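You operate a simulated robot arm through the tools that you are given. There is no shell and no other tool. Be economical: measure what you need, move in short steps, check, and stop when the job is done.

You are at the controls of a simulated robot arm. One attempt, no reset.

JOB
Lay the yellow board on the stage, set both slides, light the scope.
Fine: at the blue scope; leave its focus knob alone; the pointer of the silver slide on its blue mark, that of the black slide on its green mark.

The check looks at the end state, three seconds after you hand in, the way a careful person would. Anything else that was tipped, shoved, dropped, spilled or broken makes it a failure.

ROBOT AND FRAMES
A 7-joint arm with a two-finger parallel gripper, fixed in place. Base frame: the origin is at the foot of the arm, x ahead of it, y to its left, z up; the work surface is at about z = 0.88. Lengths are in m, angles in rad, forces in N, time in s.
With the tool pointing down near the work surface it reaches from about 0.34 to 0.74 m from the base axis. Its first joint turns from -2.007 to 2.007 rad. Payload 3.91 kg.
The TCP is the grasp point between the finger pads, 0.03 m short of the fingertips. In the tool frame z runs along the fingers and y along their closing line. The gripper opens to 0.11 m. The fingers are 0.02 m wide and 0.01 m thick; the gripper's body (0.048 by 0.112 m) begins 0.055 m behind the TCP.
Orientation is told as [roll, pitch, yaw] about the base's x, y, z axes, in that order, counted from this pose: with the fingers straight down and closing along the base's y, the tool's x points along the base's -x, its y along +y and its z along -z.

CONTROLS
- The arm moves only by the tool jog_arm. Its argument "deltas" is a list of rows, each an object (a shift or turn left out is 0, a gripper value left out holds the last) with "delta_rot": the turn, a rotation vector about the tool's x, y, z in rad, a list of three; "slide": the shift along the tool's x, y, z in m, a list of three; "hand": the gripper command, from -1 (shut) to 1 (fully open), values between in proportion. In form: [{"delta_rot": [ax, ay, az], "slide": [tx, ty, tz], "hand": hand}, ...]. A call has 1 to 8 rows; each row is the pose to reach, as a shift and turn from the pose commanded when the call began, along the tool's axes at that moment. Rows are played at 5 a second. More than 0.05 m and 0.15 rad between two rows, or a gripper value outside its range, and nothing of the call is played. Where a pose cannot be reached the arm comes as near as it can. A force on the tool above 40 N (or 10 N above the force at the start of the call, whichever is more), or a blocked arm, ends the call early, and 0.2 s more pass. The fingers move at their own pace (about 0.108 m/s each) and stop on an object; they squeeze with about 38 N. The grip force told is the motor's: it shows also when the fingers shut on nothing. Time passes only in rows, and 0.2 s behind the last, so rows that repeat a pose let the fingers close. It gives the time, the measured TCP pose, the force on the tool (base axes), the opening and the grip force at its end, in the units of the frame above (readings bear some noise).
- Cameras (640 x 400 px; columns grow to the right, rows downward): "scene" is fixed at [0.4005, 0.6493, 1.6509]; the picture's right is [-1.00, -0.01, 0.00], its down [-0.00, 0.66, -0.75] and it looks along [0.00, -0.75, -0.66] (base axes); focal length 365 px, centre (320, 200). "wrist" rides on the gripper at [0.072, 0.017, -0.103] in the tool frame; the picture's right is [-0.23, 0.97, 0.00], its down [-0.76, -0.18, -0.62] and it looks along [-0.61, -0.14, 0.78] (tool axes); focal length 222 px, centre (320, 200). There is no depth. A picture from a camera that has moved, and an enlarged one, comes with that camera's place and axes in the base frame and with its lens.
- camera(camera): a new picture of that camera. The clock stands still meanwhile.
- raise_lower(by): slides the trunk up (or, below 0, down) by that many m; the arm rides with it, the base frame stays. It gives what a move gives, with no picture.
- close_up(camera, box): a new picture of the part [left, top, right, bottom] of that camera's present view, enlarged. The clock stands still meanwhile.
- hand_in(): hands the job in; it is judged then, once.

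Go step by step. Nothing tells you positions but the pictures and the camera data: compare them with the known pose of the tool, close in by small moves and look again before you grip or let go. The budget is 120 turns and 76 pictures, counting those below and the enlarged ones. Unless the task says otherwise, let go and move clear before handing in, and close with one line.

The tools are called after "Call:" as a command line: name --argument value ..., lists and objects as JSON in quotes. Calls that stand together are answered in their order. jog_arm: Moves the arm, as the interface text tells. Its arguments: {"type":"object","properties":{"deltas":{"type":"array"}},"required":["deltas"]} The other tools are called the same way: raise_lower (by) slides the trunk up or down; camera (camera) takes a picture; close_up (camera, box) takes an enlarged picture of a part of a camera's view; hand_in () hands the job in.

At the start:

```text
t: 0.0
position: [0.4786, -0.2549, 1.2297]
orientation: [0.001, 0.001, 0.0]
contact_force: [0.0, 0.8, -0.8]
finger_gap: 0.1102
finger_force: 0.0
trunk travel left (down, up): [-0.825, 0.165]
```

scene: 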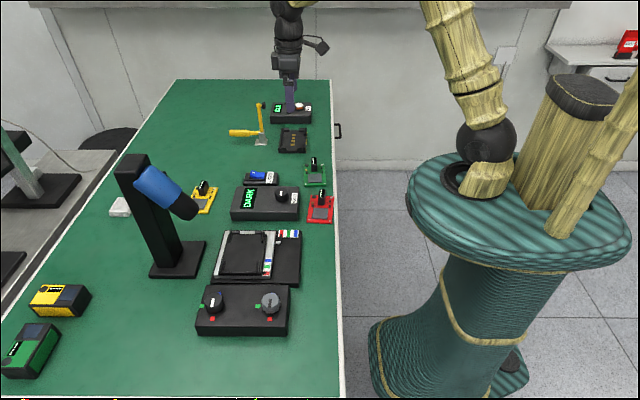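
wrist: 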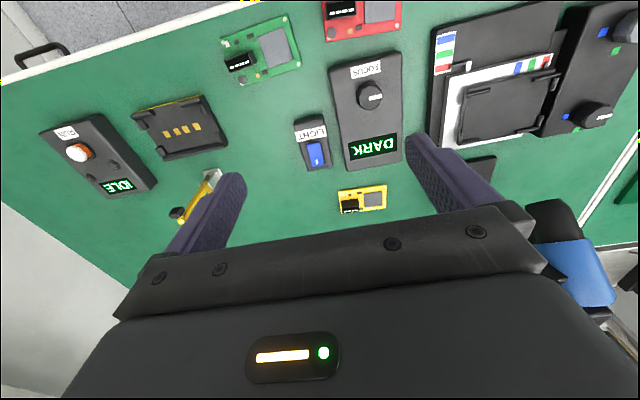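

I see a bench with a blue-headed microscope scope, an XY stage under it, a focus/DARK box, a LIGHT switch, and yellow, green and red boards. I'll enlarge the area before planning anything.

Call:
close_up --camera "scene" --box '[180, 210, 340, 350]'

Call:
close_up --camera "scene" --box '[100, 90, 350, 240]'

Call:
close_up --camera "wrist" --box '[400, 0, 640, 150]'

```text
2.86 times, centred on (260, 280) of scene
camera zoom: at [0.4005, 0.6493, 1.6509], right [-1.0, -0.01, 0.0], down [0.0, 0.66, -0.75], along [0.0, -0.75, -0.66], focal length 1043 px, centre (491, -29)
```

zoom: 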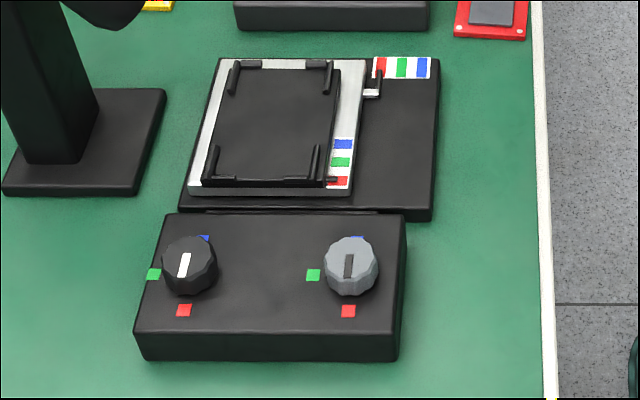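

```text
2.56 times, centred on (225, 165) of scene
camera zoom: at [0.4005, 0.6493, 1.6509], right [-1.0, -0.01, 0.0], down [0.0, 0.66, -0.75], along [0.0, -0.75, -0.66], focal length 935 px, centre (563, 290)
```

zoom: 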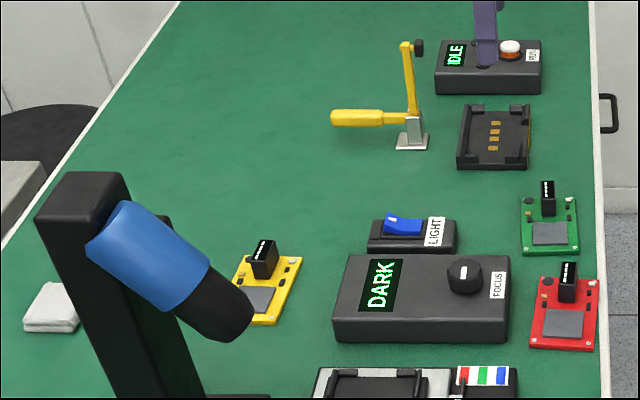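

```text
2.67 times, centred on (520, 75) of wrist
camera zoom: at [0.406, -0.2392, 1.3344], right [0.23, 0.97, 0.0], down [0.76, -0.18, 0.62], along [0.61, -0.14, -0.78], focal length 592 px, centre (-213, 533)
```

zoom: 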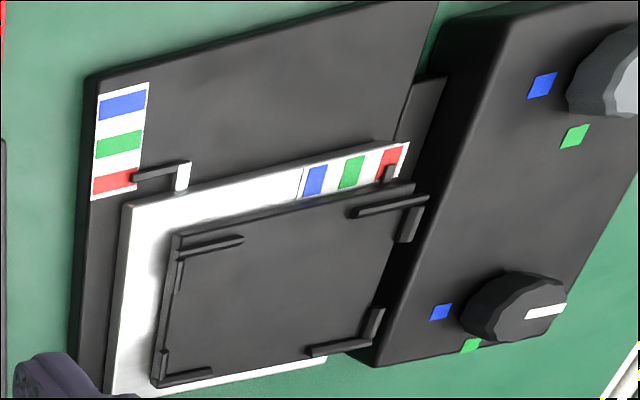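

The tray pointers and both stage knobs are on red. The knobs sit at about (0.51, 0.20) for silver and (0.63, 0.20) for black. I'll move high over the knobs and look with the wrist camera.

Call:
jog_arm --deltas '[{"slide": [0, 0.05, 0]}, {"slide": [0, 0.1, 0]}, {"slide": [0, 0.15, 0]}, {"slide": [0, 0.2, 0]}, {"slide": [0, 0.25, 0]}, {"slide": [0, 0.3, 0]}, {"slide": [0.01, 0.345, 0]}, {"slide": [0.03, 0.39, 0]}]'

Call:
camera --camera "wrist"

Call:
camera --camera "scene"

```text
t: 1.8
position: [0.4504, 0.1356, 1.2295]
orientation: [-0.004, 0.0, -0.002]
contact_force: [-1.0, 0.0, -0.3]
finger_gap: 0.11
finger_force: 0.0
trunk travel left (down, up): [-0.825, 0.165]
```

```text
70 pictures are left
camera wrist: at [0.3761, 0.1528, 1.3331], right [0.23, 0.97, 0.0], down [0.76, -0.18, 0.62], along [0.61, -0.14, -0.78], focal length 222 px, centre (320, 200)
```

wrist: 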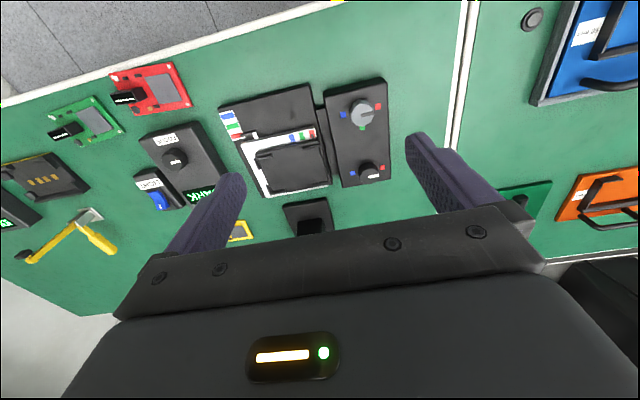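

```text
69 pictures are left
```

scene: 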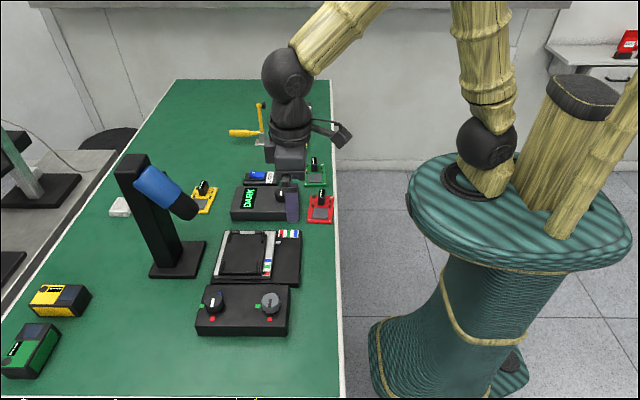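

Both cameras agree: silver knob at about (0.508, 0.197), black knob at about (0.627, 0.197). I'll go above the silver knob, pre-turning the gripper anticlockwise so there's room for the 180° clockwise turn.

Call:
jog_arm --deltas '[{"slide": [-0.01, 0.01, 0.025], "delta_rot": [0, 0, -0.15]}, {"slide": [-0.02, 0.02, 0.05], "delta_rot": [0, 0, -0.3]}, {"slide": [-0.03, 0.03, 0.075], "delta_rot": [0, 0, -0.45]}, {"slide": [-0.04, 0.04, 0.1], "delta_rot": [0, 0, -0.6]}, {"slide": [-0.05, 0.05, 0.12], "delta_rot": [0, 0, -0.75]}, {"slide": [-0.058, 0.061, 0.14], "delta_rot": [0, 0, -0.9]}, {"slide": [-0.058, 0.061, 0.16], "delta_rot": [0, 0, -1.05]}, {"slide": [-0.058, 0.061, 0.18], "delta_rot": [0, 0, -1.2]}]'

Call:
camera --camera "wrist"

Call:
camera --camera "scene"

```text
t: 3.6
position: [0.5088, 0.1952, 1.0511]
orientation: [0.0, 0.0, 1.203]
contact_force: [-0.6, 0.1, 0.2]
finger_gap: 0.1101
finger_force: 0.0
trunk travel left (down, up): [-0.825, 0.165]
```

```text
68 pictures are left
camera wrist: at [0.4656, 0.1335, 1.1544], right [-0.83, 0.56, 0.0], down [0.44, 0.65, 0.62], along [0.35, 0.52, -0.78], focal length 222 px, centre (320, 200)
```

wrist: 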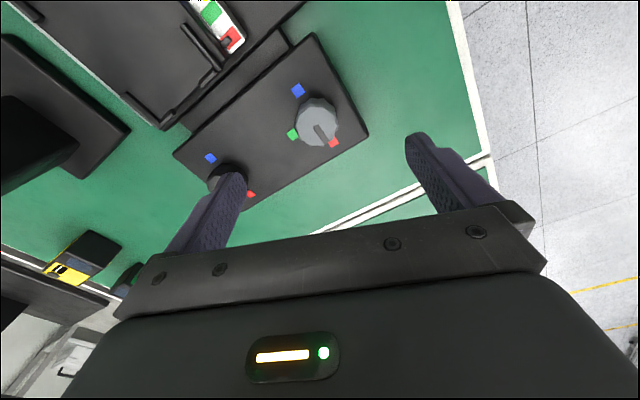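

```text
67 pictures are left
```

scene: 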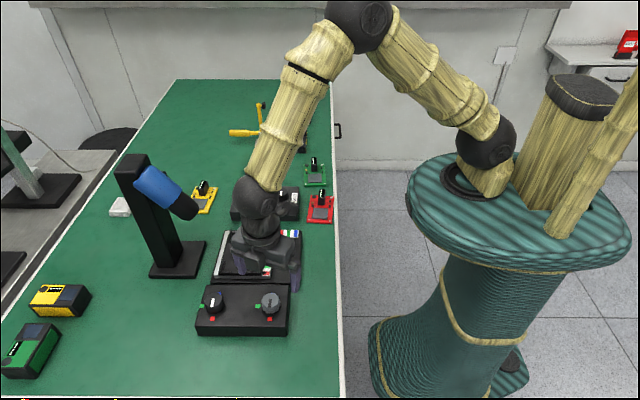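

The gripper is centred over the silver knob. I'll narrow the opening to about 0.07 m and descend around it.

Call:
jog_arm --deltas '[{"slide": [0, 0, 0.0], "hand": 0.35}, {"slide": [0, 0, 0.03], "hand": 0.35}, {"slide": [0, 0, 0.055], "hand": 0.35}, {"slide": [0, 0, 0.075], "hand": 0.35}]'

Call:
camera --camera "wrist"

Call:
close_up --camera "scene" --box '[180, 200, 340, 350]'

```text
t: 4.6
position: [0.5064, 0.1965, 0.9752]
orientation: [-0.002, 0.0, 1.199]
contact_force: [-0.1, 0.3, -0.3]
finger_gap: 0.074
finger_force: 0.1
trunk travel left (down, up): [-0.825, 0.165]
```

```text
66 pictures are left
camera wrist: at [0.4638, 0.134, 1.0796], right [-0.83, 0.56, 0.0], down [0.44, 0.65, 0.62], along [0.35, 0.51, -0.78], focal length 222 px, centre (320, 200)
```

wrist: 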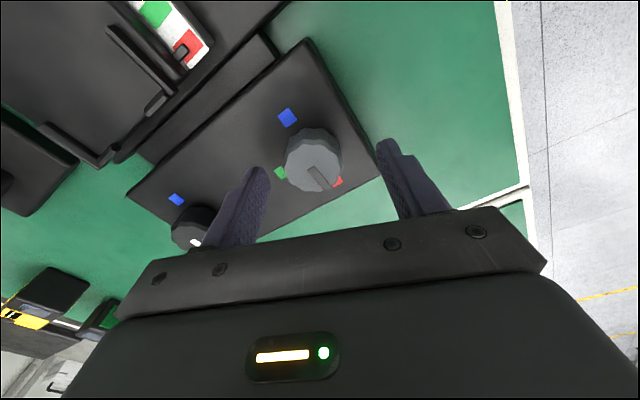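

```text
2.67 times, centred on (260, 275) of scene
camera zoom: at [0.4005, 0.6493, 1.6509], right [-1.0, -0.01, 0.0], down [0.0, 0.66, -0.75], along [0.0, -0.75, -0.66], focal length 974 px, centre (480, 0)
```

zoom: 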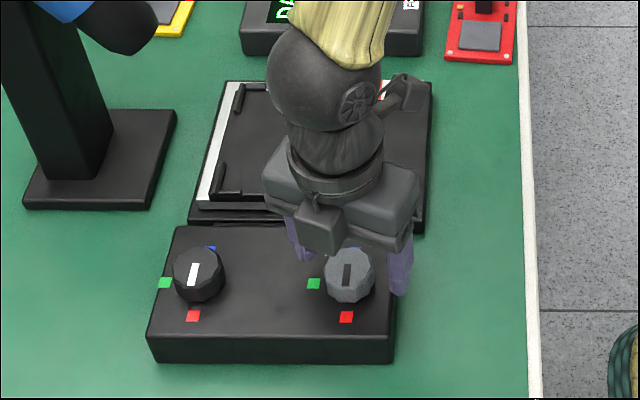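

The knob is about 7 mm nearer −y than the gripper, and its top is at about z 0.942. I'll correct that, descend a little and close.

Call:
jog_arm --deltas '[{"slide": [0.0056, -0.0049, 0.0]}, {"slide": [0.0056, -0.0049, 0.009]}, {"slide": [0.0056, -0.0049, 0.017]}]'

Call:
close_up --camera "wrist" --box '[160, 60, 480, 260]'

Call:
close_up --camera "scene" --box '[220, 240, 320, 310]'

```text
t: 5.4
position: [0.51, 0.188, 0.9587]
orientation: [0.0, -0.001, 1.2]
contact_force: [-0.4, 0.3, -0.3]
finger_gap: 0.0743
finger_force: 0.0
trunk travel left (down, up): [-0.825, 0.165]
```

```text
2.00 times, centred on (320, 160) of wrist
camera zoom: at [0.4674, 0.126, 1.0625], right [-0.83, 0.56, 0.0], down [0.44, 0.65, 0.62], along [0.35, 0.51, -0.78], focal length 444 px, centre (320, 280)
```

zoom: 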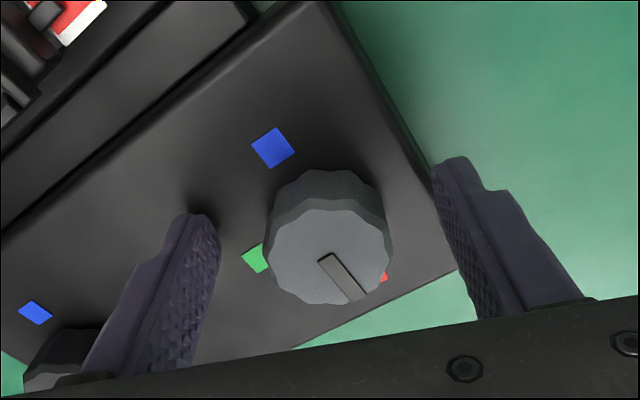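

```text
5.71 times, centred on (270, 275) of scene
camera zoom: at [0.4005, 0.6493, 1.6509], right [-1.0, -0.01, 0.0], down [0.0, 0.66, -0.75], along [0.0, -0.75, -0.66], focal length 2086 px, centre (606, -229)
```

zoom: 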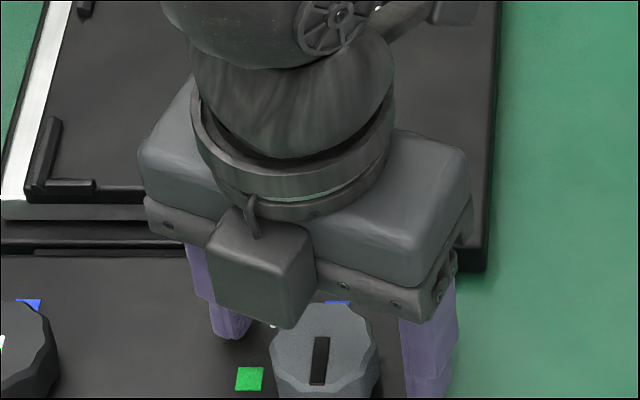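

Seen close up, the pads are about 6 mm too far toward −y. I'll shift back along tool x and close gently on the knob.

Call:
jog_arm --deltas '[{"slide": [-0.006, 0, 0]}, {"slide": [-0.006, 0, 0]}]'

Call:
close_up --camera "wrist" --box '[160, 60, 480, 260]'

Call:
close_up --camera "scene" --box '[220, 250, 320, 320]'

```text
t: 6.0
position: [0.5124, 0.1931, 0.9594]
orientation: [0.001, 0.0, 1.198]
contact_force: [-0.2, 0.4, 0.1]
finger_gap: 0.0743
finger_force: 0.1
trunk travel left (down, up): [-0.825, 0.165]
```

```text
2.00 times, centred on (320, 160) of wrist
camera zoom: at [0.4694, 0.1316, 1.0631], right [-0.82, 0.57, 0.0], down [0.44, 0.64, 0.62], along [0.35, 0.51, -0.78], focal length 444 px, centre (320, 280)
```

zoom: 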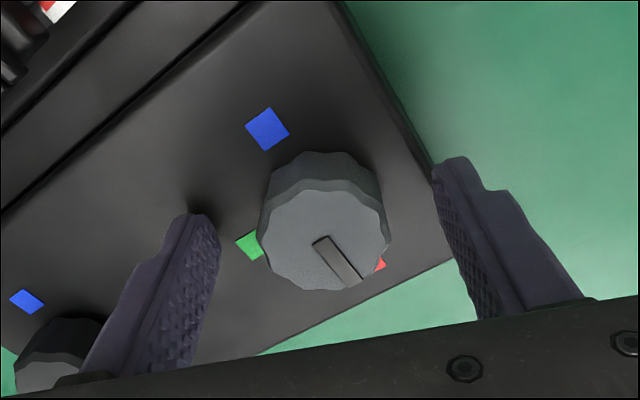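

```text
5.71 times, centred on (270, 285) of scene
camera zoom: at [0.4005, 0.6493, 1.6509], right [-1.0, -0.01, 0.0], down [0.0, 0.66, -0.75], along [0.0, -0.75, -0.66], focal length 2086 px, centre (606, -286)
```

zoom: 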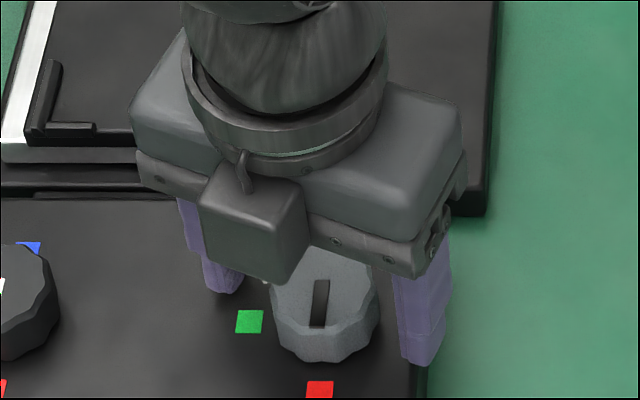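

The finger width explains the earlier mismatch, and the pads now straddle the knob's centre. Closing.

Call:
jog_arm --deltas '[{"hand": 0.0}, {"hand": -0.3}, {"hand": -0.6}, {"hand": -0.6}]'

Call:
close_up --camera "wrist" --box '[160, 60, 480, 260]'

```text
t: 7.0
position: [0.5121, 0.1942, 0.9583]
orientation: [-0.002, 0.0, 1.2]
contact_force: [-3.9, 2.6, -0.8]
finger_gap: 0.0402
finger_force: 44.9
trunk travel left (down, up): [-0.825, 0.165]
```

```text
2.00 times, centred on (320, 160) of wrist
camera zoom: at [0.4687, 0.132, 1.0631], right [-0.83, 0.56, 0.0], down [0.44, 0.65, 0.62], along [0.35, 0.51, -0.78], focal length 444 px, centre (320, 280)
```

zoom: 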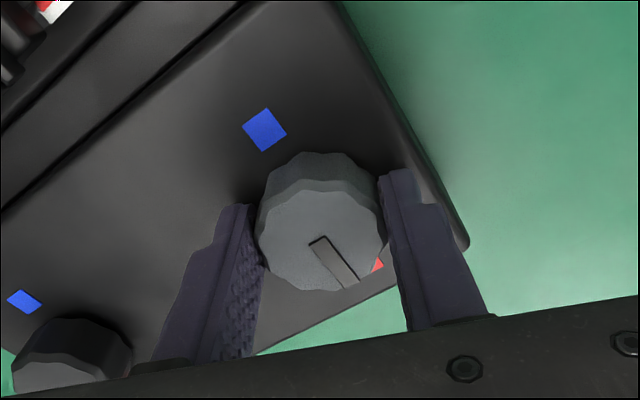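

The knob is gripped at 40 mm. I'll turn it clockwise by 0.6 rad and see how the slide responds.

Call:
jog_arm --deltas '[{"slide": [0, 0.001, 0], "delta_rot": [0, 0, 0.1]}, {"slide": [0, 0.001, 0], "delta_rot": [0, 0, 0.2]}, {"slide": [0, 0.001, 0], "delta_rot": [0, 0, 0.3]}, {"slide": [0, 0.001, 0], "delta_rot": [0, 0, 0.4]}, {"slide": [0, 0.001, 0], "delta_rot": [0, 0, 0.5]}, {"slide": [0, 0.001, 0], "delta_rot": [0, 0, 0.6]}]'

Call:
camera --camera "wrist"

Call:
close_up --camera "scene" --box '[180, 210, 340, 350]'

```text
t: 8.4
position: [0.5113, 0.1937, 0.9592]
orientation: [0.001, -0.001, 0.597]
contact_force: [-2.4, -2.4, 5.1]
finger_gap: 0.04
finger_force: 45.4
trunk travel left (down, up): [-0.825, 0.165]
```

```text
59 pictures are left
camera wrist: at [0.4408, 0.167, 1.063], right [-0.36, 0.93, 0.0], down [0.73, 0.28, 0.62], along [0.58, 0.22, -0.78], focal length 222 px, centre (320, 200)
```

wrist: 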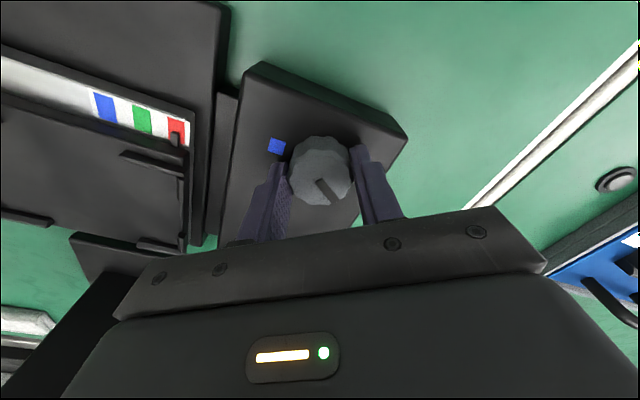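

```text
2.86 times, centred on (260, 280) of scene
camera zoom: at [0.4005, 0.6493, 1.6509], right [-1.0, -0.01, 0.0], down [0.0, 0.66, -0.75], along [0.0, -0.75, -0.66], focal length 1043 px, centre (491, -29)
```

zoom: 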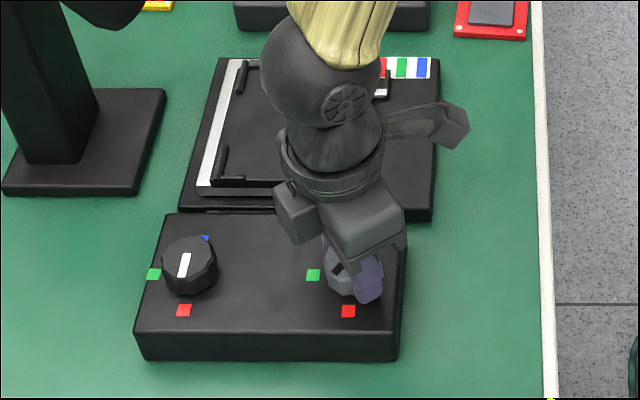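

The silver slide follows the knob in the right direction. I'll continue clockwise.

Call:
jog_arm --deltas '[{"delta_rot": [0, 0, 0.15]}, {"delta_rot": [0, 0, 0.3]}, {"delta_rot": [0, 0, 0.45]}, {"delta_rot": [0, 0, 0.6]}, {"delta_rot": [0, 0, 0.75]}, {"delta_rot": [0, 0, 0.9]}, {"delta_rot": [0, 0, 1.05]}, {"delta_rot": [0, 0, 1.2]}]'

Call:
jog_arm --deltas '[{"delta_rot": [0, 0, 0.15]}, {"delta_rot": [0, 0, 0.3]}, {"delta_rot": [0, 0, 0.45]}, {"delta_rot": [0, 0, 0.6]}, {"delta_rot": [0, 0, 0.75]}, {"delta_rot": [0, 0, 0.9]}, {"delta_rot": [0, 0, 1.05]}, {"delta_rot": [0, 0, 1.15]}]'

Call:
camera --camera "wrist"

Call:
close_up --camera "scene" --box '[180, 210, 340, 350]'

```text
t: 10.2
position: [0.5121, 0.196, 0.9595]
orientation: [0.0, 0.001, -0.603]
contact_force: [-4.6, 2.4, 2.0]
finger_gap: 0.04
finger_force: 45.0
trunk travel left (down, up): [-0.825, 0.165]
```

```text
t: 12.0
position: [0.512, 0.1959, 0.9596]
orientation: [0.004, 0.001, -1.751]
contact_force: [4.4, 9.3, 14.1]
finger_gap: 0.0403
finger_force: 45.2
trunk travel left (down, up): [-0.825, 0.165]
```

```text
57 pictures are left
camera wrist: at [0.5404, 0.2631, 1.0631], right [0.92, -0.4, 0.0], down [-0.31, -0.72, 0.62], along [-0.25, -0.57, -0.78], focal length 222 px, centre (320, 200)
```

wrist: 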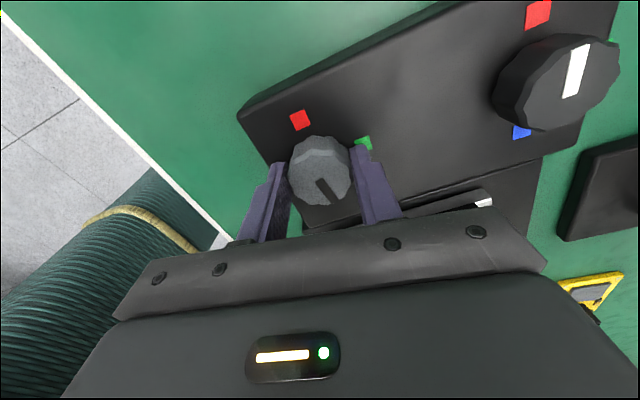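

```text
2.86 times, centred on (260, 280) of scene
camera zoom: at [0.4005, 0.6493, 1.6509], right [-1.0, -0.01, 0.0], down [0.0, 0.66, -0.75], along [0.0, -0.75, -0.66], focal length 1043 px, centre (491, -29)
```

zoom: 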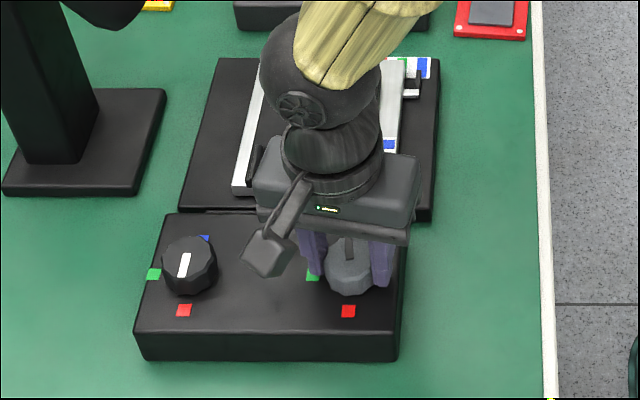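

I've turned it 2.95 rad and the pointer is close to blue. I'll zoom in on the scale.

Call:
close_up --camera "scene" --box '[265, 220, 315, 255]'

```text
11.43 times, centred on (290, 238) of scene
camera zoom: at [0.4005, 0.6493, 1.6509], right [-1.0, -0.01, 0.0], down [0.0, 0.66, -0.75], along [0.0, -0.75, -0.66], focal length 4172 px, centre (663, -229)
```

zoom: 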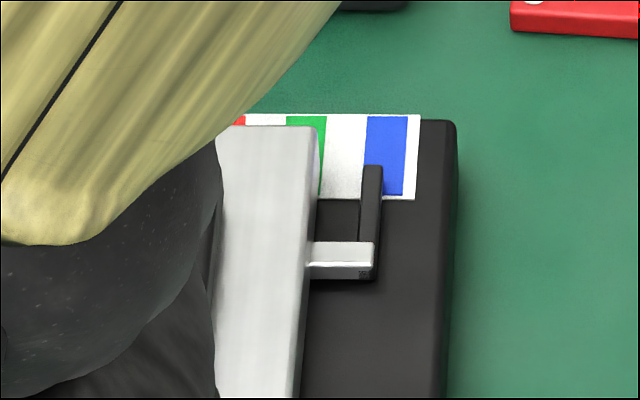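

The pointer is on blue's edge and needs about 0.2 rad more to be centred.

Call:
jog_arm --deltas '[{"delta_rot": [0, 0, 0.1]}, {"delta_rot": [0, 0, 0.2]}, {"delta_rot": [0, 0, 0.2]}]'

Call:
close_up --camera "scene" --box '[265, 220, 315, 255]'

```text
t: 12.8
position: [0.5122, 0.1947, 0.9586]
orientation: [0.001, -0.001, -1.948]
contact_force: [7.3, 10.7, 14.1]
finger_gap: 0.04
finger_force: 45.1
trunk travel left (down, up): [-0.825, 0.165]
```

```text
11.43 times, centred on (290, 238) of scene
camera zoom: at [0.4005, 0.6493, 1.6509], right [-1.0, -0.01, 0.0], down [0.0, 0.66, -0.75], along [0.0, -0.75, -0.66], focal length 4172 px, centre (663, -229)
```

zoom: 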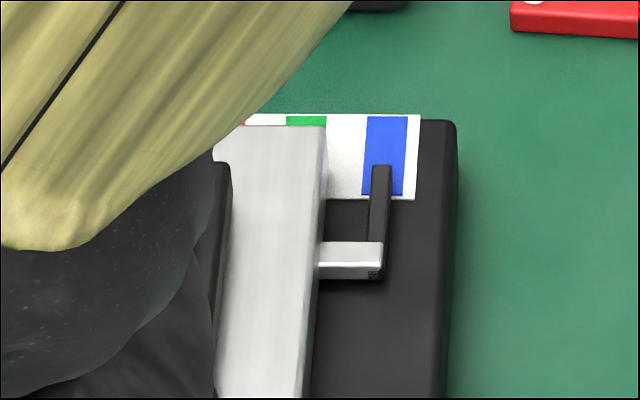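

The silver pointer is centred on blue. I'll open straight, lift off, then turn back and check from above.

Call:
jog_arm --deltas '[{"hand": 0.0}, {"hand": 0.35}, {"slide": [0, 0, -0.03], "hand": 0.35}, {"slide": [0, 0, -0.07], "hand": 0.35}]'

Call:
jog_arm --deltas '[{"delta_rot": [0, 0, -0.15]}, {"delta_rot": [0, 0, -0.3]}, {"delta_rot": [0, 0, -0.45]}, {"delta_rot": [0, 0, -0.6]}, {"delta_rot": [0, 0, -0.75]}, {"delta_rot": [0, 0, -0.9]}, {"delta_rot": [0, 0, -1.05]}, {"delta_rot": [0, 0, -1.2]}]'

Call:
jog_arm --deltas '[{"delta_rot": [0, 0, -0.15]}, {"delta_rot": [0, 0, -0.3]}, {"delta_rot": [0, 0, -0.45]}, {"delta_rot": [0, 0, -0.6]}, {"delta_rot": [0, 0, -0.75]}, {"delta_rot": [0, 0, -0.9]}, {"delta_rot": [0, 0, -1.05]}, {"delta_rot": [0, 0, -1.15]}]'

Call:
camera --camera "wrist"

Call:
close_up --camera "scene" --box '[180, 210, 340, 350]'

```text
t: 13.8
position: [0.5099, 0.1946, 1.0311]
orientation: [0.001, -0.001, -1.95]
contact_force: [-0.3, -0.1, 0.5]
finger_gap: 0.074
finger_force: 0.1
trunk travel left (down, up): [-0.825, 0.165]
```

```text
t: 15.6
position: [0.5118, 0.1947, 1.027]
orientation: [-0.001, -0.001, -0.749]
contact_force: [1.1, -0.7, 0.9]
finger_gap: 0.0745
finger_force: 0.0
trunk travel left (down, up): [-0.825, 0.165]
```

```text
t: 17.4
position: [0.5114, 0.1954, 1.0287]
orientation: [-0.001, 0.0, 0.404]
contact_force: [-0.2, 0.1, 0.4]
finger_gap: 0.0743
finger_force: 0.0
trunk travel left (down, up): [-0.825, 0.165]
```

```text
53 pictures are left
camera wrist: at [0.4373, 0.1818, 1.1325], right [-0.17, 0.98, 0.0], down [0.77, 0.13, 0.62], along [0.61, 0.11, -0.78], focal length 222 px, centre (320, 200)
```

wrist: 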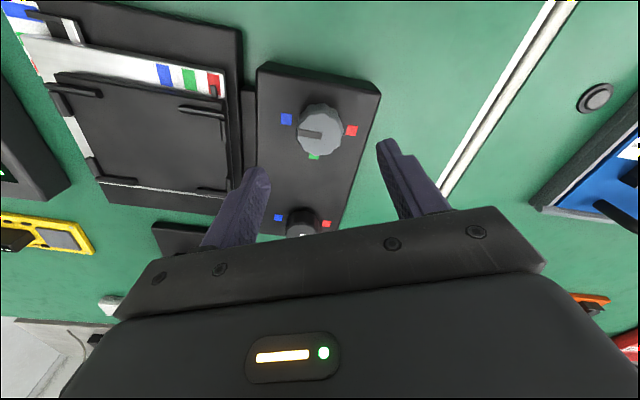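

```text
2.86 times, centred on (260, 280) of scene
camera zoom: at [0.4005, 0.6493, 1.6509], right [-1.0, -0.01, 0.0], down [0.0, 0.66, -0.75], along [0.0, -0.75, -0.66], focal length 1043 px, centre (491, -29)
```

zoom: 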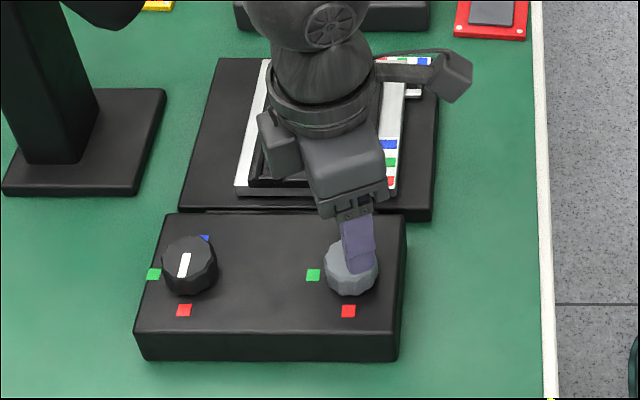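

Silver is set and its pointer held. The silver knob gripped true at (0.512, 0.1945), so I take the black one to be at about (0.637, 0.194) and will move above it.

Call:
jog_arm --deltas '[{"slide": [-0.038, -0.0167, 0]}, {"slide": [-0.076, -0.0333, 0]}, {"slide": [-0.115, -0.0503, 0]}, {"slide": [-0.115, -0.0503, 0.025]}, {"slide": [-0.115, -0.0503, 0.045]}]'

Call:
camera --camera "wrist"

Call:
close_up --camera "scene" --box '[160, 200, 320, 340]'

```text
t: 18.6
position: [0.6379, 0.1942, 0.9827]
orientation: [0.001, 0.0, 0.4]
contact_force: [-1.0, 0.0, 0.9]
finger_gap: 0.0742
finger_force: 0.0
trunk travel left (down, up): [-0.825, 0.165]
```

```text
51 pictures are left
camera wrist: at [0.5634, 0.1809, 1.0871], right [-0.17, 0.99, 0.0], down [0.77, 0.13, 0.62], along [0.61, 0.11, -0.78], focal length 222 px, centre (320, 200)
```

wrist: 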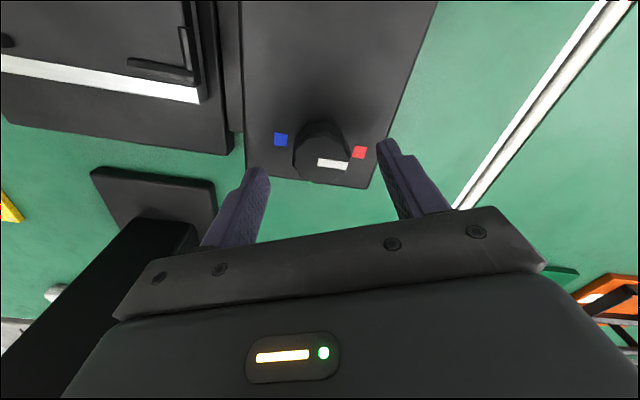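

```text
2.86 times, centred on (240, 270) of scene
camera zoom: at [0.4005, 0.6493, 1.6509], right [-1.0, -0.01, 0.0], down [0.0, 0.66, -0.75], along [0.0, -0.75, -0.66], focal length 1043 px, centre (549, 0)
```

zoom: 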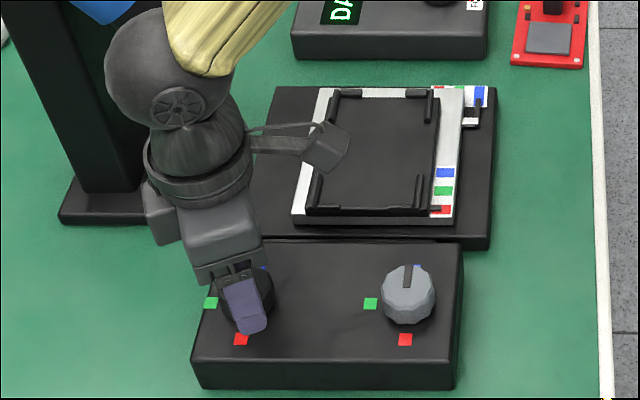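

The knob appears at pixel (321, 157), against a predicted (320, 156), so it is centred. I'll descend and close.

Call:
jog_arm --deltas '[{"slide": [0, 0, 0.012]}, {"slide": [0, 0, 0.024]}, {"slide": [0, 0, 0.024], "hand": 0.0}, {"slide": [0, 0, 0.024], "hand": -0.3}, {"slide": [0, 0, 0.024], "hand": -0.6}, {"slide": [0, 0, 0.024], "hand": -0.6}]'

Call:
jog_arm --deltas '[{"delta_rot": [0, 0, 0.15]}, {"delta_rot": [0, 0, 0.3]}, {"delta_rot": [0, 0, 0.45]}, {"delta_rot": [0, 0, 0.6]}, {"delta_rot": [0, 0, 0.75]}, {"delta_rot": [0, 0, 0.9]}, {"delta_rot": [0, 0, 1.05]}, {"delta_rot": [0, 0, 1.2]}]'

Call:
close_up --camera "scene" --box '[160, 200, 320, 340]'

```text
t: 20.0
position: [0.6383, 0.194, 0.9603]
orientation: [0.0, 0.001, 0.399]
contact_force: [0.0, 4.2, 1.4]
finger_gap: 0.0415
finger_force: 45.5
trunk travel left (down, up): [-0.825, 0.165]
```

```text
t: 21.8
position: [0.6373, 0.1952, 0.9603]
orientation: [-0.001, -0.001, -0.803]
contact_force: [-1.9, 11.8, 1.5]
finger_gap: 0.0414
finger_force: 44.2
trunk travel left (down, up): [-0.825, 0.165]
```

```text
2.86 times, centred on (240, 270) of scene
camera zoom: at [0.4005, 0.6493, 1.6509], right [-1.0, -0.01, 0.0], down [0.0, 0.66, -0.75], along [0.0, -0.75, -0.66], focal length 1043 px, centre (549, 0)
```

zoom: 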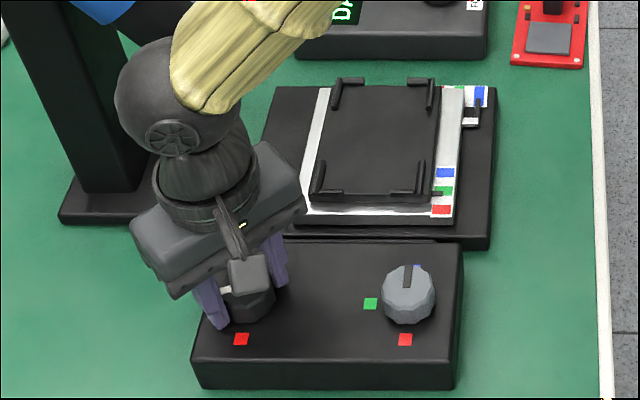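

The black slide is moving −y and is nearly on green. I'll add the remaining 0.37 rad and zoom in.

Call:
jog_arm --deltas '[{"delta_rot": [0, 0, 0.12]}, {"delta_rot": [0, 0, 0.25]}, {"delta_rot": [0, 0, 0.37]}, {"delta_rot": [0, 0, 0.37]}]'

Call:
close_up --camera "scene" --box '[250, 235, 300, 270]'

```text
t: 22.8
position: [0.6375, 0.1954, 0.9605]
orientation: [0.001, -0.001, -1.171]
contact_force: [4.4, 18.2, 5.0]
finger_gap: 0.0415
finger_force: 44.8
trunk travel left (down, up): [-0.825, 0.165]
```

```text
11.43 times, centred on (275, 252) of scene
camera zoom: at [0.4005, 0.6493, 1.6509], right [-1.0, -0.01, 0.0], down [0.0, 0.66, -0.75], along [0.0, -0.75, -0.66], focal length 4172 px, centre (834, -400)
```

zoom: 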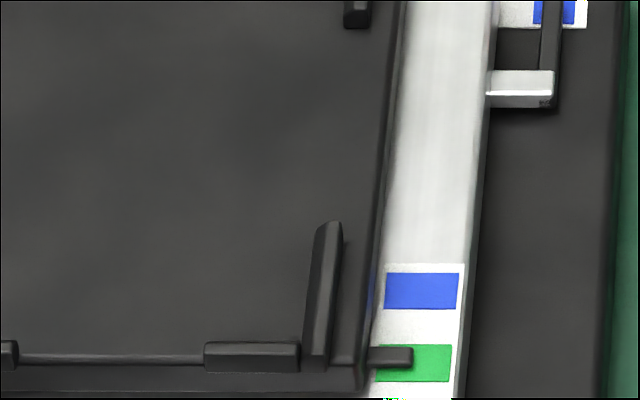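

The black pointer is on green once I allow for its height above the scale. I'll release, lift and check.

Call:
jog_arm --deltas '[{"hand": 0.0}, {"hand": 0.35}, {"slide": [0, 0, -0.04], "hand": 0.35}, {"slide": [0, 0, -0.09], "hand": 0.35}, {"slide": [0, 0, -0.14], "hand": 0.35}, {"slide": [0.03, 0, -0.19], "hand": 0.35}, {"slide": [0.03, 0, -0.24], "hand": 0.35}]'

Call:
close_up --camera "scene" --box '[180, 210, 340, 350]'

```text
refused: row 6 steps farther than a row can; nothing moved
```

```text
2.86 times, centred on (260, 280) of scene
camera zoom: at [0.4005, 0.6493, 1.6509], right [-1.0, -0.01, 0.0], down [0.0, 0.66, -0.75], along [0.0, -0.75, -0.66], focal length 1043 px, centre (491, -29)
```

zoom: 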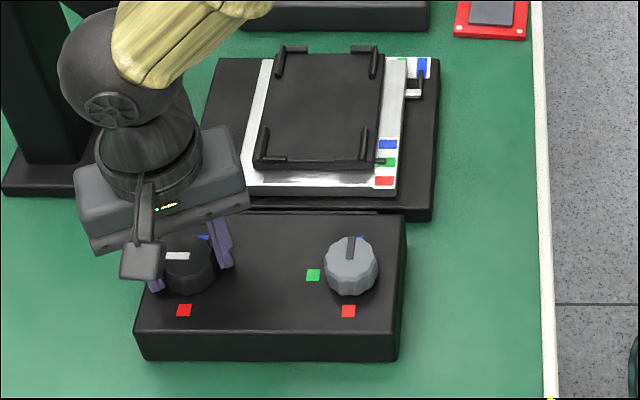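

That refusal was a step-size slip, nothing moved. I'll release and lift straight up with smaller steps.

Call:
jog_arm --deltas '[{"hand": 0.0}, {"hand": 0.35}, {"slide": [0, 0, -0.04], "hand": 0.35}, {"slide": [0, 0, -0.085], "hand": 0.35}, {"slide": [0, 0, -0.13], "hand": 0.35}, {"slide": [0, 0, -0.175], "hand": 0.35}, {"slide": [0, 0, -0.22], "hand": 0.35}]'

Call:
camera --camera "scene"

```text
t: 24.4
position: [0.6361, 0.1935, 1.1791]
orientation: [0.0, 0.001, -1.171]
contact_force: [0.3, 0.3, 0.5]
finger_gap: 0.0741
finger_force: 0.0
trunk travel left (down, up): [-0.825, 0.165]
```

```text
46 pictures are left
```

scene: 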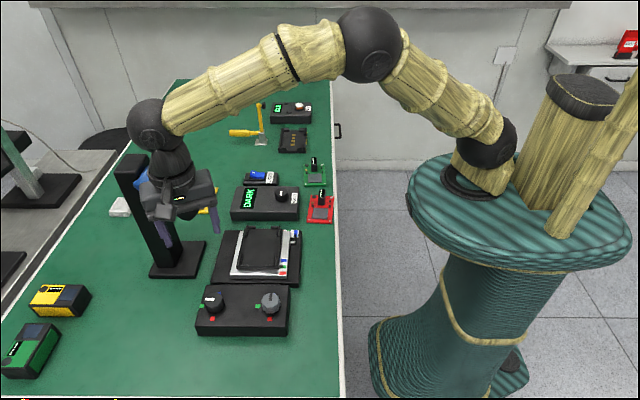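

Both slides are set. Next I'll retreat toward the base, straighten the gripper and go look at the light switch and the yellow board.

Call:
jog_arm --deltas '[{"slide": [0.0156, -0.0368, -0.01], "delta_rot": [0, 0, -0.15]}, {"slide": [0.0311, -0.0736, -0.02], "delta_rot": [0, 0, -0.3]}, {"slide": [0.0467, -0.1105, -0.02], "delta_rot": [0, 0, -0.45]}, {"slide": [0.0467, -0.1105, -0.02], "delta_rot": [0, 0, -0.6]}, {"slide": [0.0467, -0.1105, -0.02], "delta_rot": [0, 0, -0.75]}, {"slide": [0.0467, -0.1105, -0.02], "delta_rot": [0, 0, -0.9]}, {"slide": [0.0467, -0.1105, -0.02], "delta_rot": [0, 0, -1.05]}, {"slide": [0.0467, -0.1105, -0.02], "delta_rot": [0, 0, -1.171]}]'

Call:
jog_arm --deltas '[{"slide": [0, -0.05, 0]}, {"slide": [0, -0.1, 0]}, {"slide": [0, -0.15, 0]}, {"slide": [0, -0.2, 0]}, {"slide": [0, -0.25, 0]}, {"slide": [0, -0.3, 0]}, {"slide": [0, -0.35, 0]}, {"slide": [0, -0.4, 0]}]'

Call:
jog_arm --deltas '[{"slide": [0, -0.05, 0.03], "hand": 1}, {"slide": [0, -0.1, 0.06]}, {"slide": [0, -0.1, 0.06]}]'

Call:
camera --camera "wrist"

```text
t: 26.2
position: [0.5169, 0.1938, 1.1984]
orientation: [-0.001, 0.0, 0.003]
contact_force: [0.1, -0.3, 0.2]
finger_gap: 0.0741
finger_force: 0.0
trunk travel left (down, up): [-0.825, 0.165]
```

```text
t: 28.0
position: [0.5171, -0.2069, 1.1986]
orientation: [0.0, -0.001, 0.002]
contact_force: [0.1, 0.3, -0.3]
finger_gap: 0.0745
finger_force: 0.1
trunk travel left (down, up): [-0.825, 0.165]
```

```text
refused: row 1 steps farther than a row can; nothing moved
```

```text
45 pictures are left
camera wrist: at [0.4442, -0.1919, 1.3025], right [0.23, 0.97, 0.0], down [0.76, -0.18, 0.62], along [0.61, -0.14, -0.78], focal length 222 px, centre (320, 200)
```

wrist: 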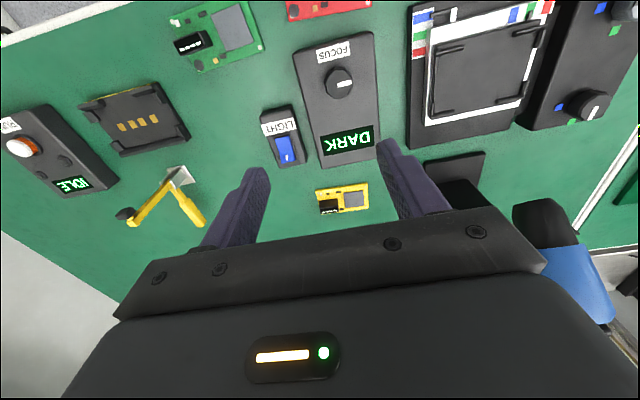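

Call:
close_up --camera "wrist" --box '[240, 90, 400, 230]'

Call:
close_up --camera "scene" --box '[180, 160, 300, 220]'

```text
2.86 times, centred on (320, 160) of wrist
camera zoom: at [0.4442, -0.1919, 1.3025], right [0.23, 0.97, 0.0], down [0.76, -0.18, 0.62], along [0.61, -0.14, -0.78], focal length 635 px, centre (320, 314)
```

zoom: 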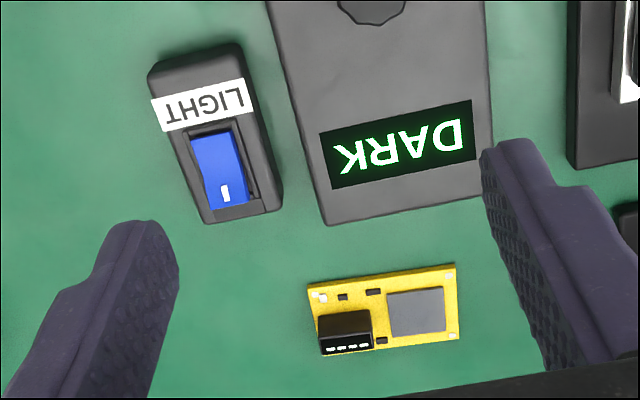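

```text
5.33 times, centred on (240, 190) of scene
camera zoom: at [0.4005, 0.6493, 1.6509], right [-1.0, -0.01, 0.0], down [0.0, 0.66, -0.75], along [0.0, -0.75, -0.66], focal length 1947 px, centre (747, 253)
```

zoom: 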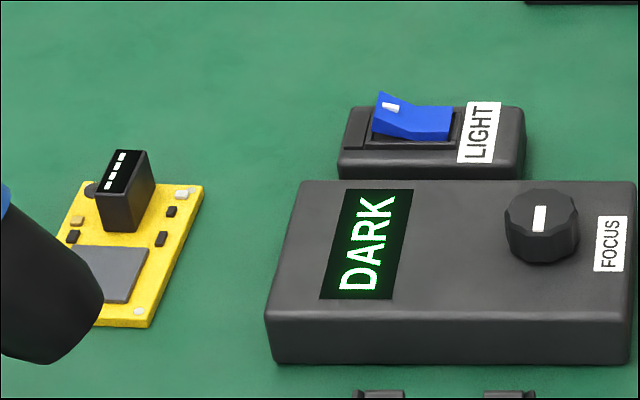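

The rocker's raised "I" end is its far +x end, at about (0.62, −0.30, 0.935). I'll hover over it with the fingers closed and check alignment before pressing.

Call:
jog_arm --deltas '[{"slide": [-0.0167, -0.0153, 0.029], "hand": -1}, {"slide": [-0.0333, -0.0307, 0.058], "hand": -1}, {"slide": [-0.05, -0.046, 0.087], "hand": -1}, {"slide": [-0.0667, -0.0613, 0.116], "hand": -1}, {"slide": [-0.0833, -0.0767, 0.145], "hand": -1}, {"slide": [-0.1, -0.092, 0.17], "hand": -1}, {"slide": [-0.1, -0.092, 0.185], "hand": -1}]'

Call:
close_up --camera "wrist" --box '[220, 80, 420, 230]'

Call:
close_up --camera "scene" --box '[210, 130, 310, 210]'

```text
t: 29.6
position: [0.6168, -0.297, 1.0125]
orientation: [0.0, 0.001, 0.001]
contact_force: [-0.2, -0.9, -0.2]
finger_gap: 0.0001
finger_force: 37.6
trunk travel left (down, up): [-0.825, 0.165]
```

```text
2.67 times, centred on (320, 155) of wrist
camera zoom: at [0.5429, -0.2812, 1.1172], right [0.23, 0.97, 0.0], down [0.76, -0.18, 0.62], along [0.61, -0.14, -0.78], focal length 592 px, centre (320, 320)
```

zoom: 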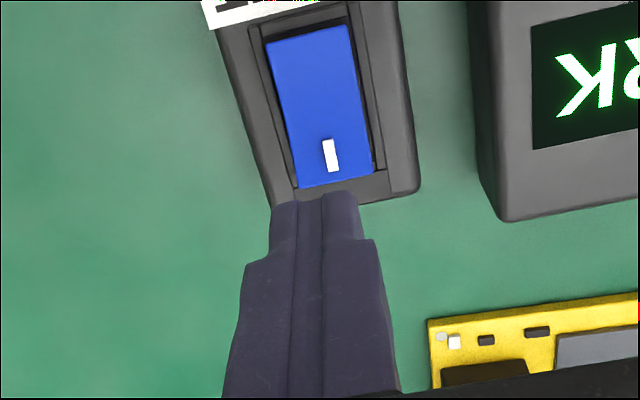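

```text
5.00 times, centred on (260, 170) of scene
camera zoom: at [0.4005, 0.6493, 1.6509], right [-1.0, -0.01, 0.0], down [0.0, 0.66, -0.75], along [0.0, -0.75, -0.66], focal length 1825 px, centre (620, 350)
```

zoom: 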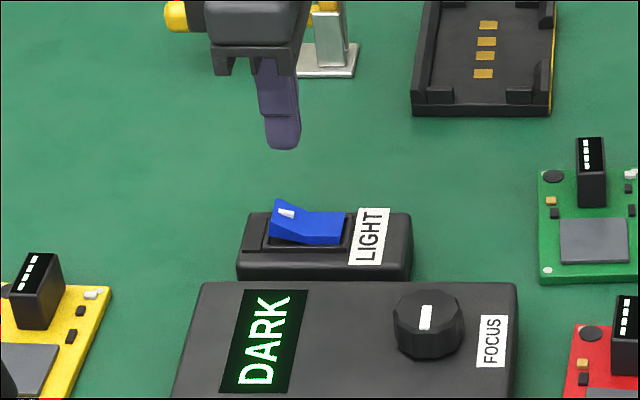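

The rocker mark triangulates to (0.623, −0.296, 0.928), right under the closed fingertips. I'll press down in small steps.

Call:
jog_arm --deltas '[{"slide": [-0.003, 0, 0.025]}, {"slide": [-0.003, 0, 0.045]}, {"slide": [-0.003, 0, 0.055]}, {"slide": [-0.003, 0, 0.06]}, {"slide": [-0.003, 0, 0.064]}]'

Call:
close_up --camera "scene" --box '[210, 130, 310, 210]'

```text
t: 30.8
position: [0.6212, -0.2974, 0.9543]
orientation: [-0.003, -0.006, 0.002]
contact_force: [-0.3, 2.8, 24.1]
finger_gap: 0.0002
finger_force: 37.7
trunk travel left (down, up): [-0.825, 0.165]
```

```text
5.00 times, centred on (260, 170) of scene
camera zoom: at [0.4005, 0.6493, 1.6509], right [-1.0, -0.01, 0.0], down [0.0, 0.66, -0.75], along [0.0, -0.75, -0.66], focal length 1825 px, centre (620, 350)
```

zoom: 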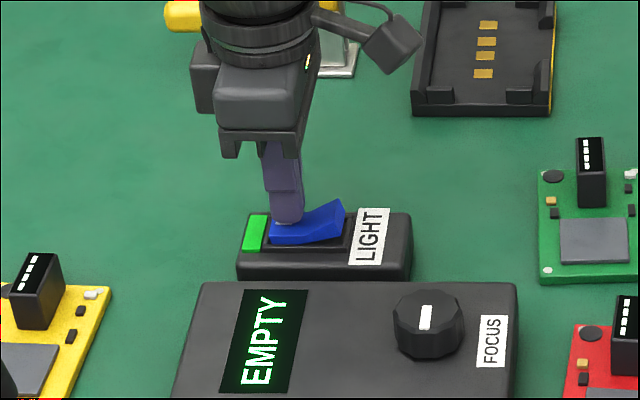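

The light is on and the display now reads EMPTY. I'll lift off and, moving toward the yellow board, tilt the fingers outward, since the board is at a radius of about 0.81 m.

Call:
jog_arm --deltas '[{"slide": [0, 0, -0.04]}, {"slide": [0, 0, -0.08]}, {"slide": [0, 0.01, -0.12]}, {"slide": [0, 0.02, -0.155], "hand": 0}, {"slide": [0, 0.03, -0.17], "hand": 0, "delta_rot": [0, -0.12, 0]}, {"slide": [-0.02, 0.035, -0.17], "hand": 0, "delta_rot": [0, -0.24, 0]}, {"slide": [-0.04, 0.04, -0.17], "hand": 0, "delta_rot": [0, -0.36, 0]}, {"slide": [-0.06, 0.045, -0.17], "hand": 0, "delta_rot": [0, -0.48, 0]}]'

Call:
camera --camera "wrist"

Call:
camera --camera "scene"

```text
t: 32.6
position: [0.6816, -0.2541, 1.1213]
orientation: [0.001, -0.482, 0.0]
contact_force: [0.2, -0.6, -0.3]
finger_gap: 0.0548
finger_force: 0.0
trunk travel left (down, up): [-0.825, 0.165]
```

```text
39 pictures are left
camera wrist: at [0.5672, -0.2377, 1.1793], right [0.2, 0.97, 0.11], down [0.39, -0.18, 0.91], along [0.9, -0.14, -0.41], focal length 222 px, centre (320, 200)
```

wrist: 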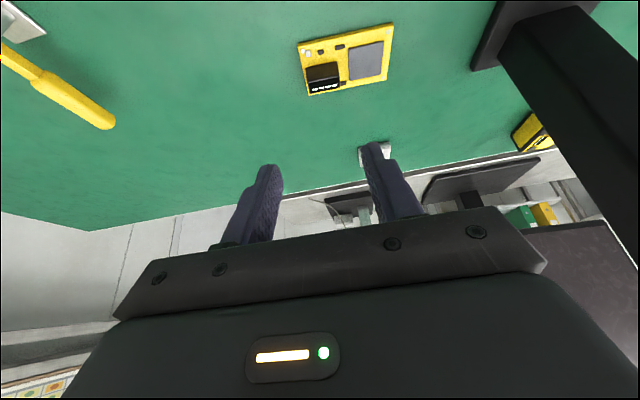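

```text
38 pictures are left
```

scene: 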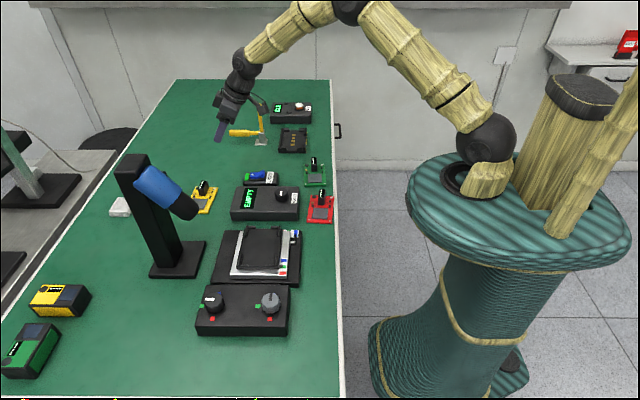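

The board and its black block are clearly in view from here. I'll zoom in to locate the block precisely.

Call:
close_up --camera "wrist" --box '[280, 10, 420, 110]'

Call:
close_up --camera "scene" --box '[180, 170, 230, 220]'

```text
4.00 times, centred on (350, 60) of wrist
camera zoom: at [0.5672, -0.2377, 1.1793], right [0.2, 0.97, 0.11], down [0.39, -0.18, 0.91], along [0.9, -0.14, -0.41], focal length 888 px, centre (200, 760)
```

zoom: 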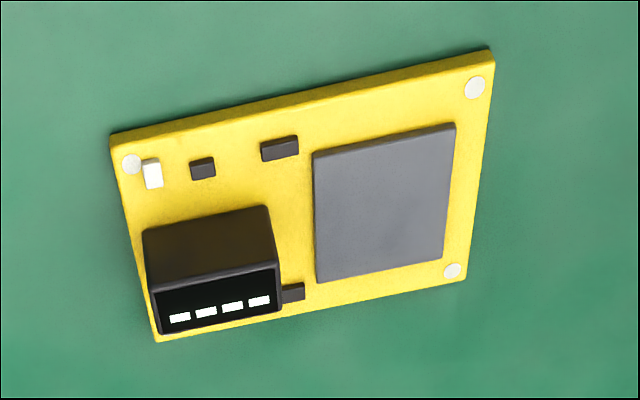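

```text
8.00 times, centred on (205, 195) of scene
camera zoom: at [0.4005, 0.6493, 1.6509], right [-1.0, -0.01, 0.0], down [0.0, 0.66, -0.75], along [0.0, -0.75, -0.66], focal length 2921 px, centre (1240, 240)
```

zoom: 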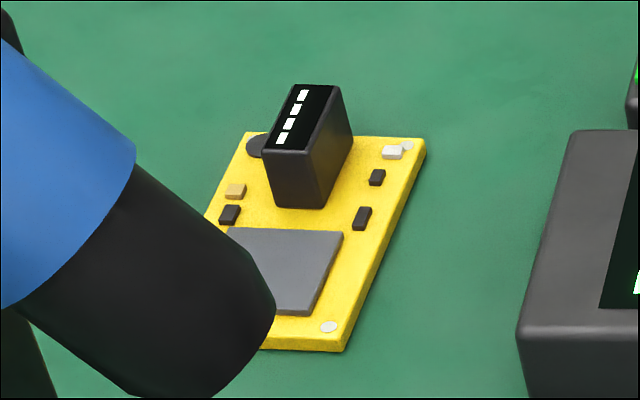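

The block is about 0.019 × 0.042 m, centred at (0.776, −0.245) with its top at z ≈ 0.92. The board is yawed about −0.06. I'll align, approach from above and recheck.

Call:
jog_arm --deltas '[{"slide": [-0.007, 0.003, 0.032], "delta_rot": [0.014, 0, 0.027], "hand": 0.25}, {"slide": [-0.0136, 0.006, 0.0636], "delta_rot": [0.028, 0, 0.053], "hand": 0.25}, {"slide": [-0.0204, 0.009, 0.0953], "delta_rot": [0.028, 0, 0.053], "hand": 0.25}, {"slide": [-0.0272, 0.009, 0.1271], "delta_rot": [0.028, 0, 0.053], "hand": 0.25}]'

Call:
camera --camera "wrist"

Call:
close_up --camera "scene" --box '[160, 140, 260, 220]'

```text
t: 33.6
position: [0.7666, -0.2464, 1.019]
orientation: [0.0, -0.48, -0.06]
contact_force: [0.8, -0.3, -0.9]
finger_gap: 0.0685
finger_force: 0.1
trunk travel left (down, up): [-0.825, 0.165]
```

```text
35 pictures are left
camera wrist: at [0.6545, -0.2233, 1.0781], right [0.26, 0.96, 0.1], down [0.38, -0.2, 0.9], along [0.89, -0.2, -0.41], focal length 222 px, centre (320, 200)
```

wrist: 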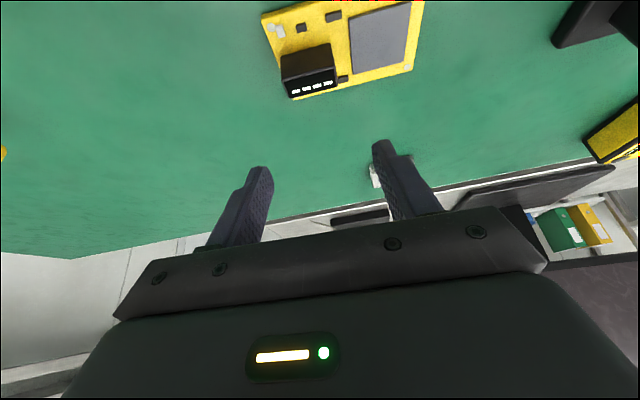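

```text
5.00 times, centred on (210, 180) of scene
camera zoom: at [0.4005, 0.6493, 1.6509], right [-1.0, -0.01, 0.0], down [0.0, 0.66, -0.75], along [0.0, -0.75, -0.66], focal length 1825 px, centre (870, 300)
```

zoom: 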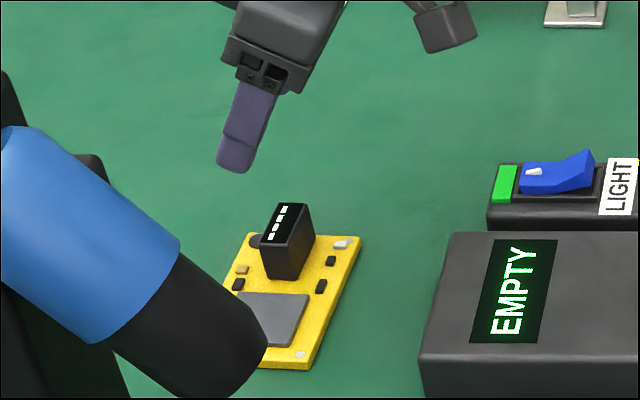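

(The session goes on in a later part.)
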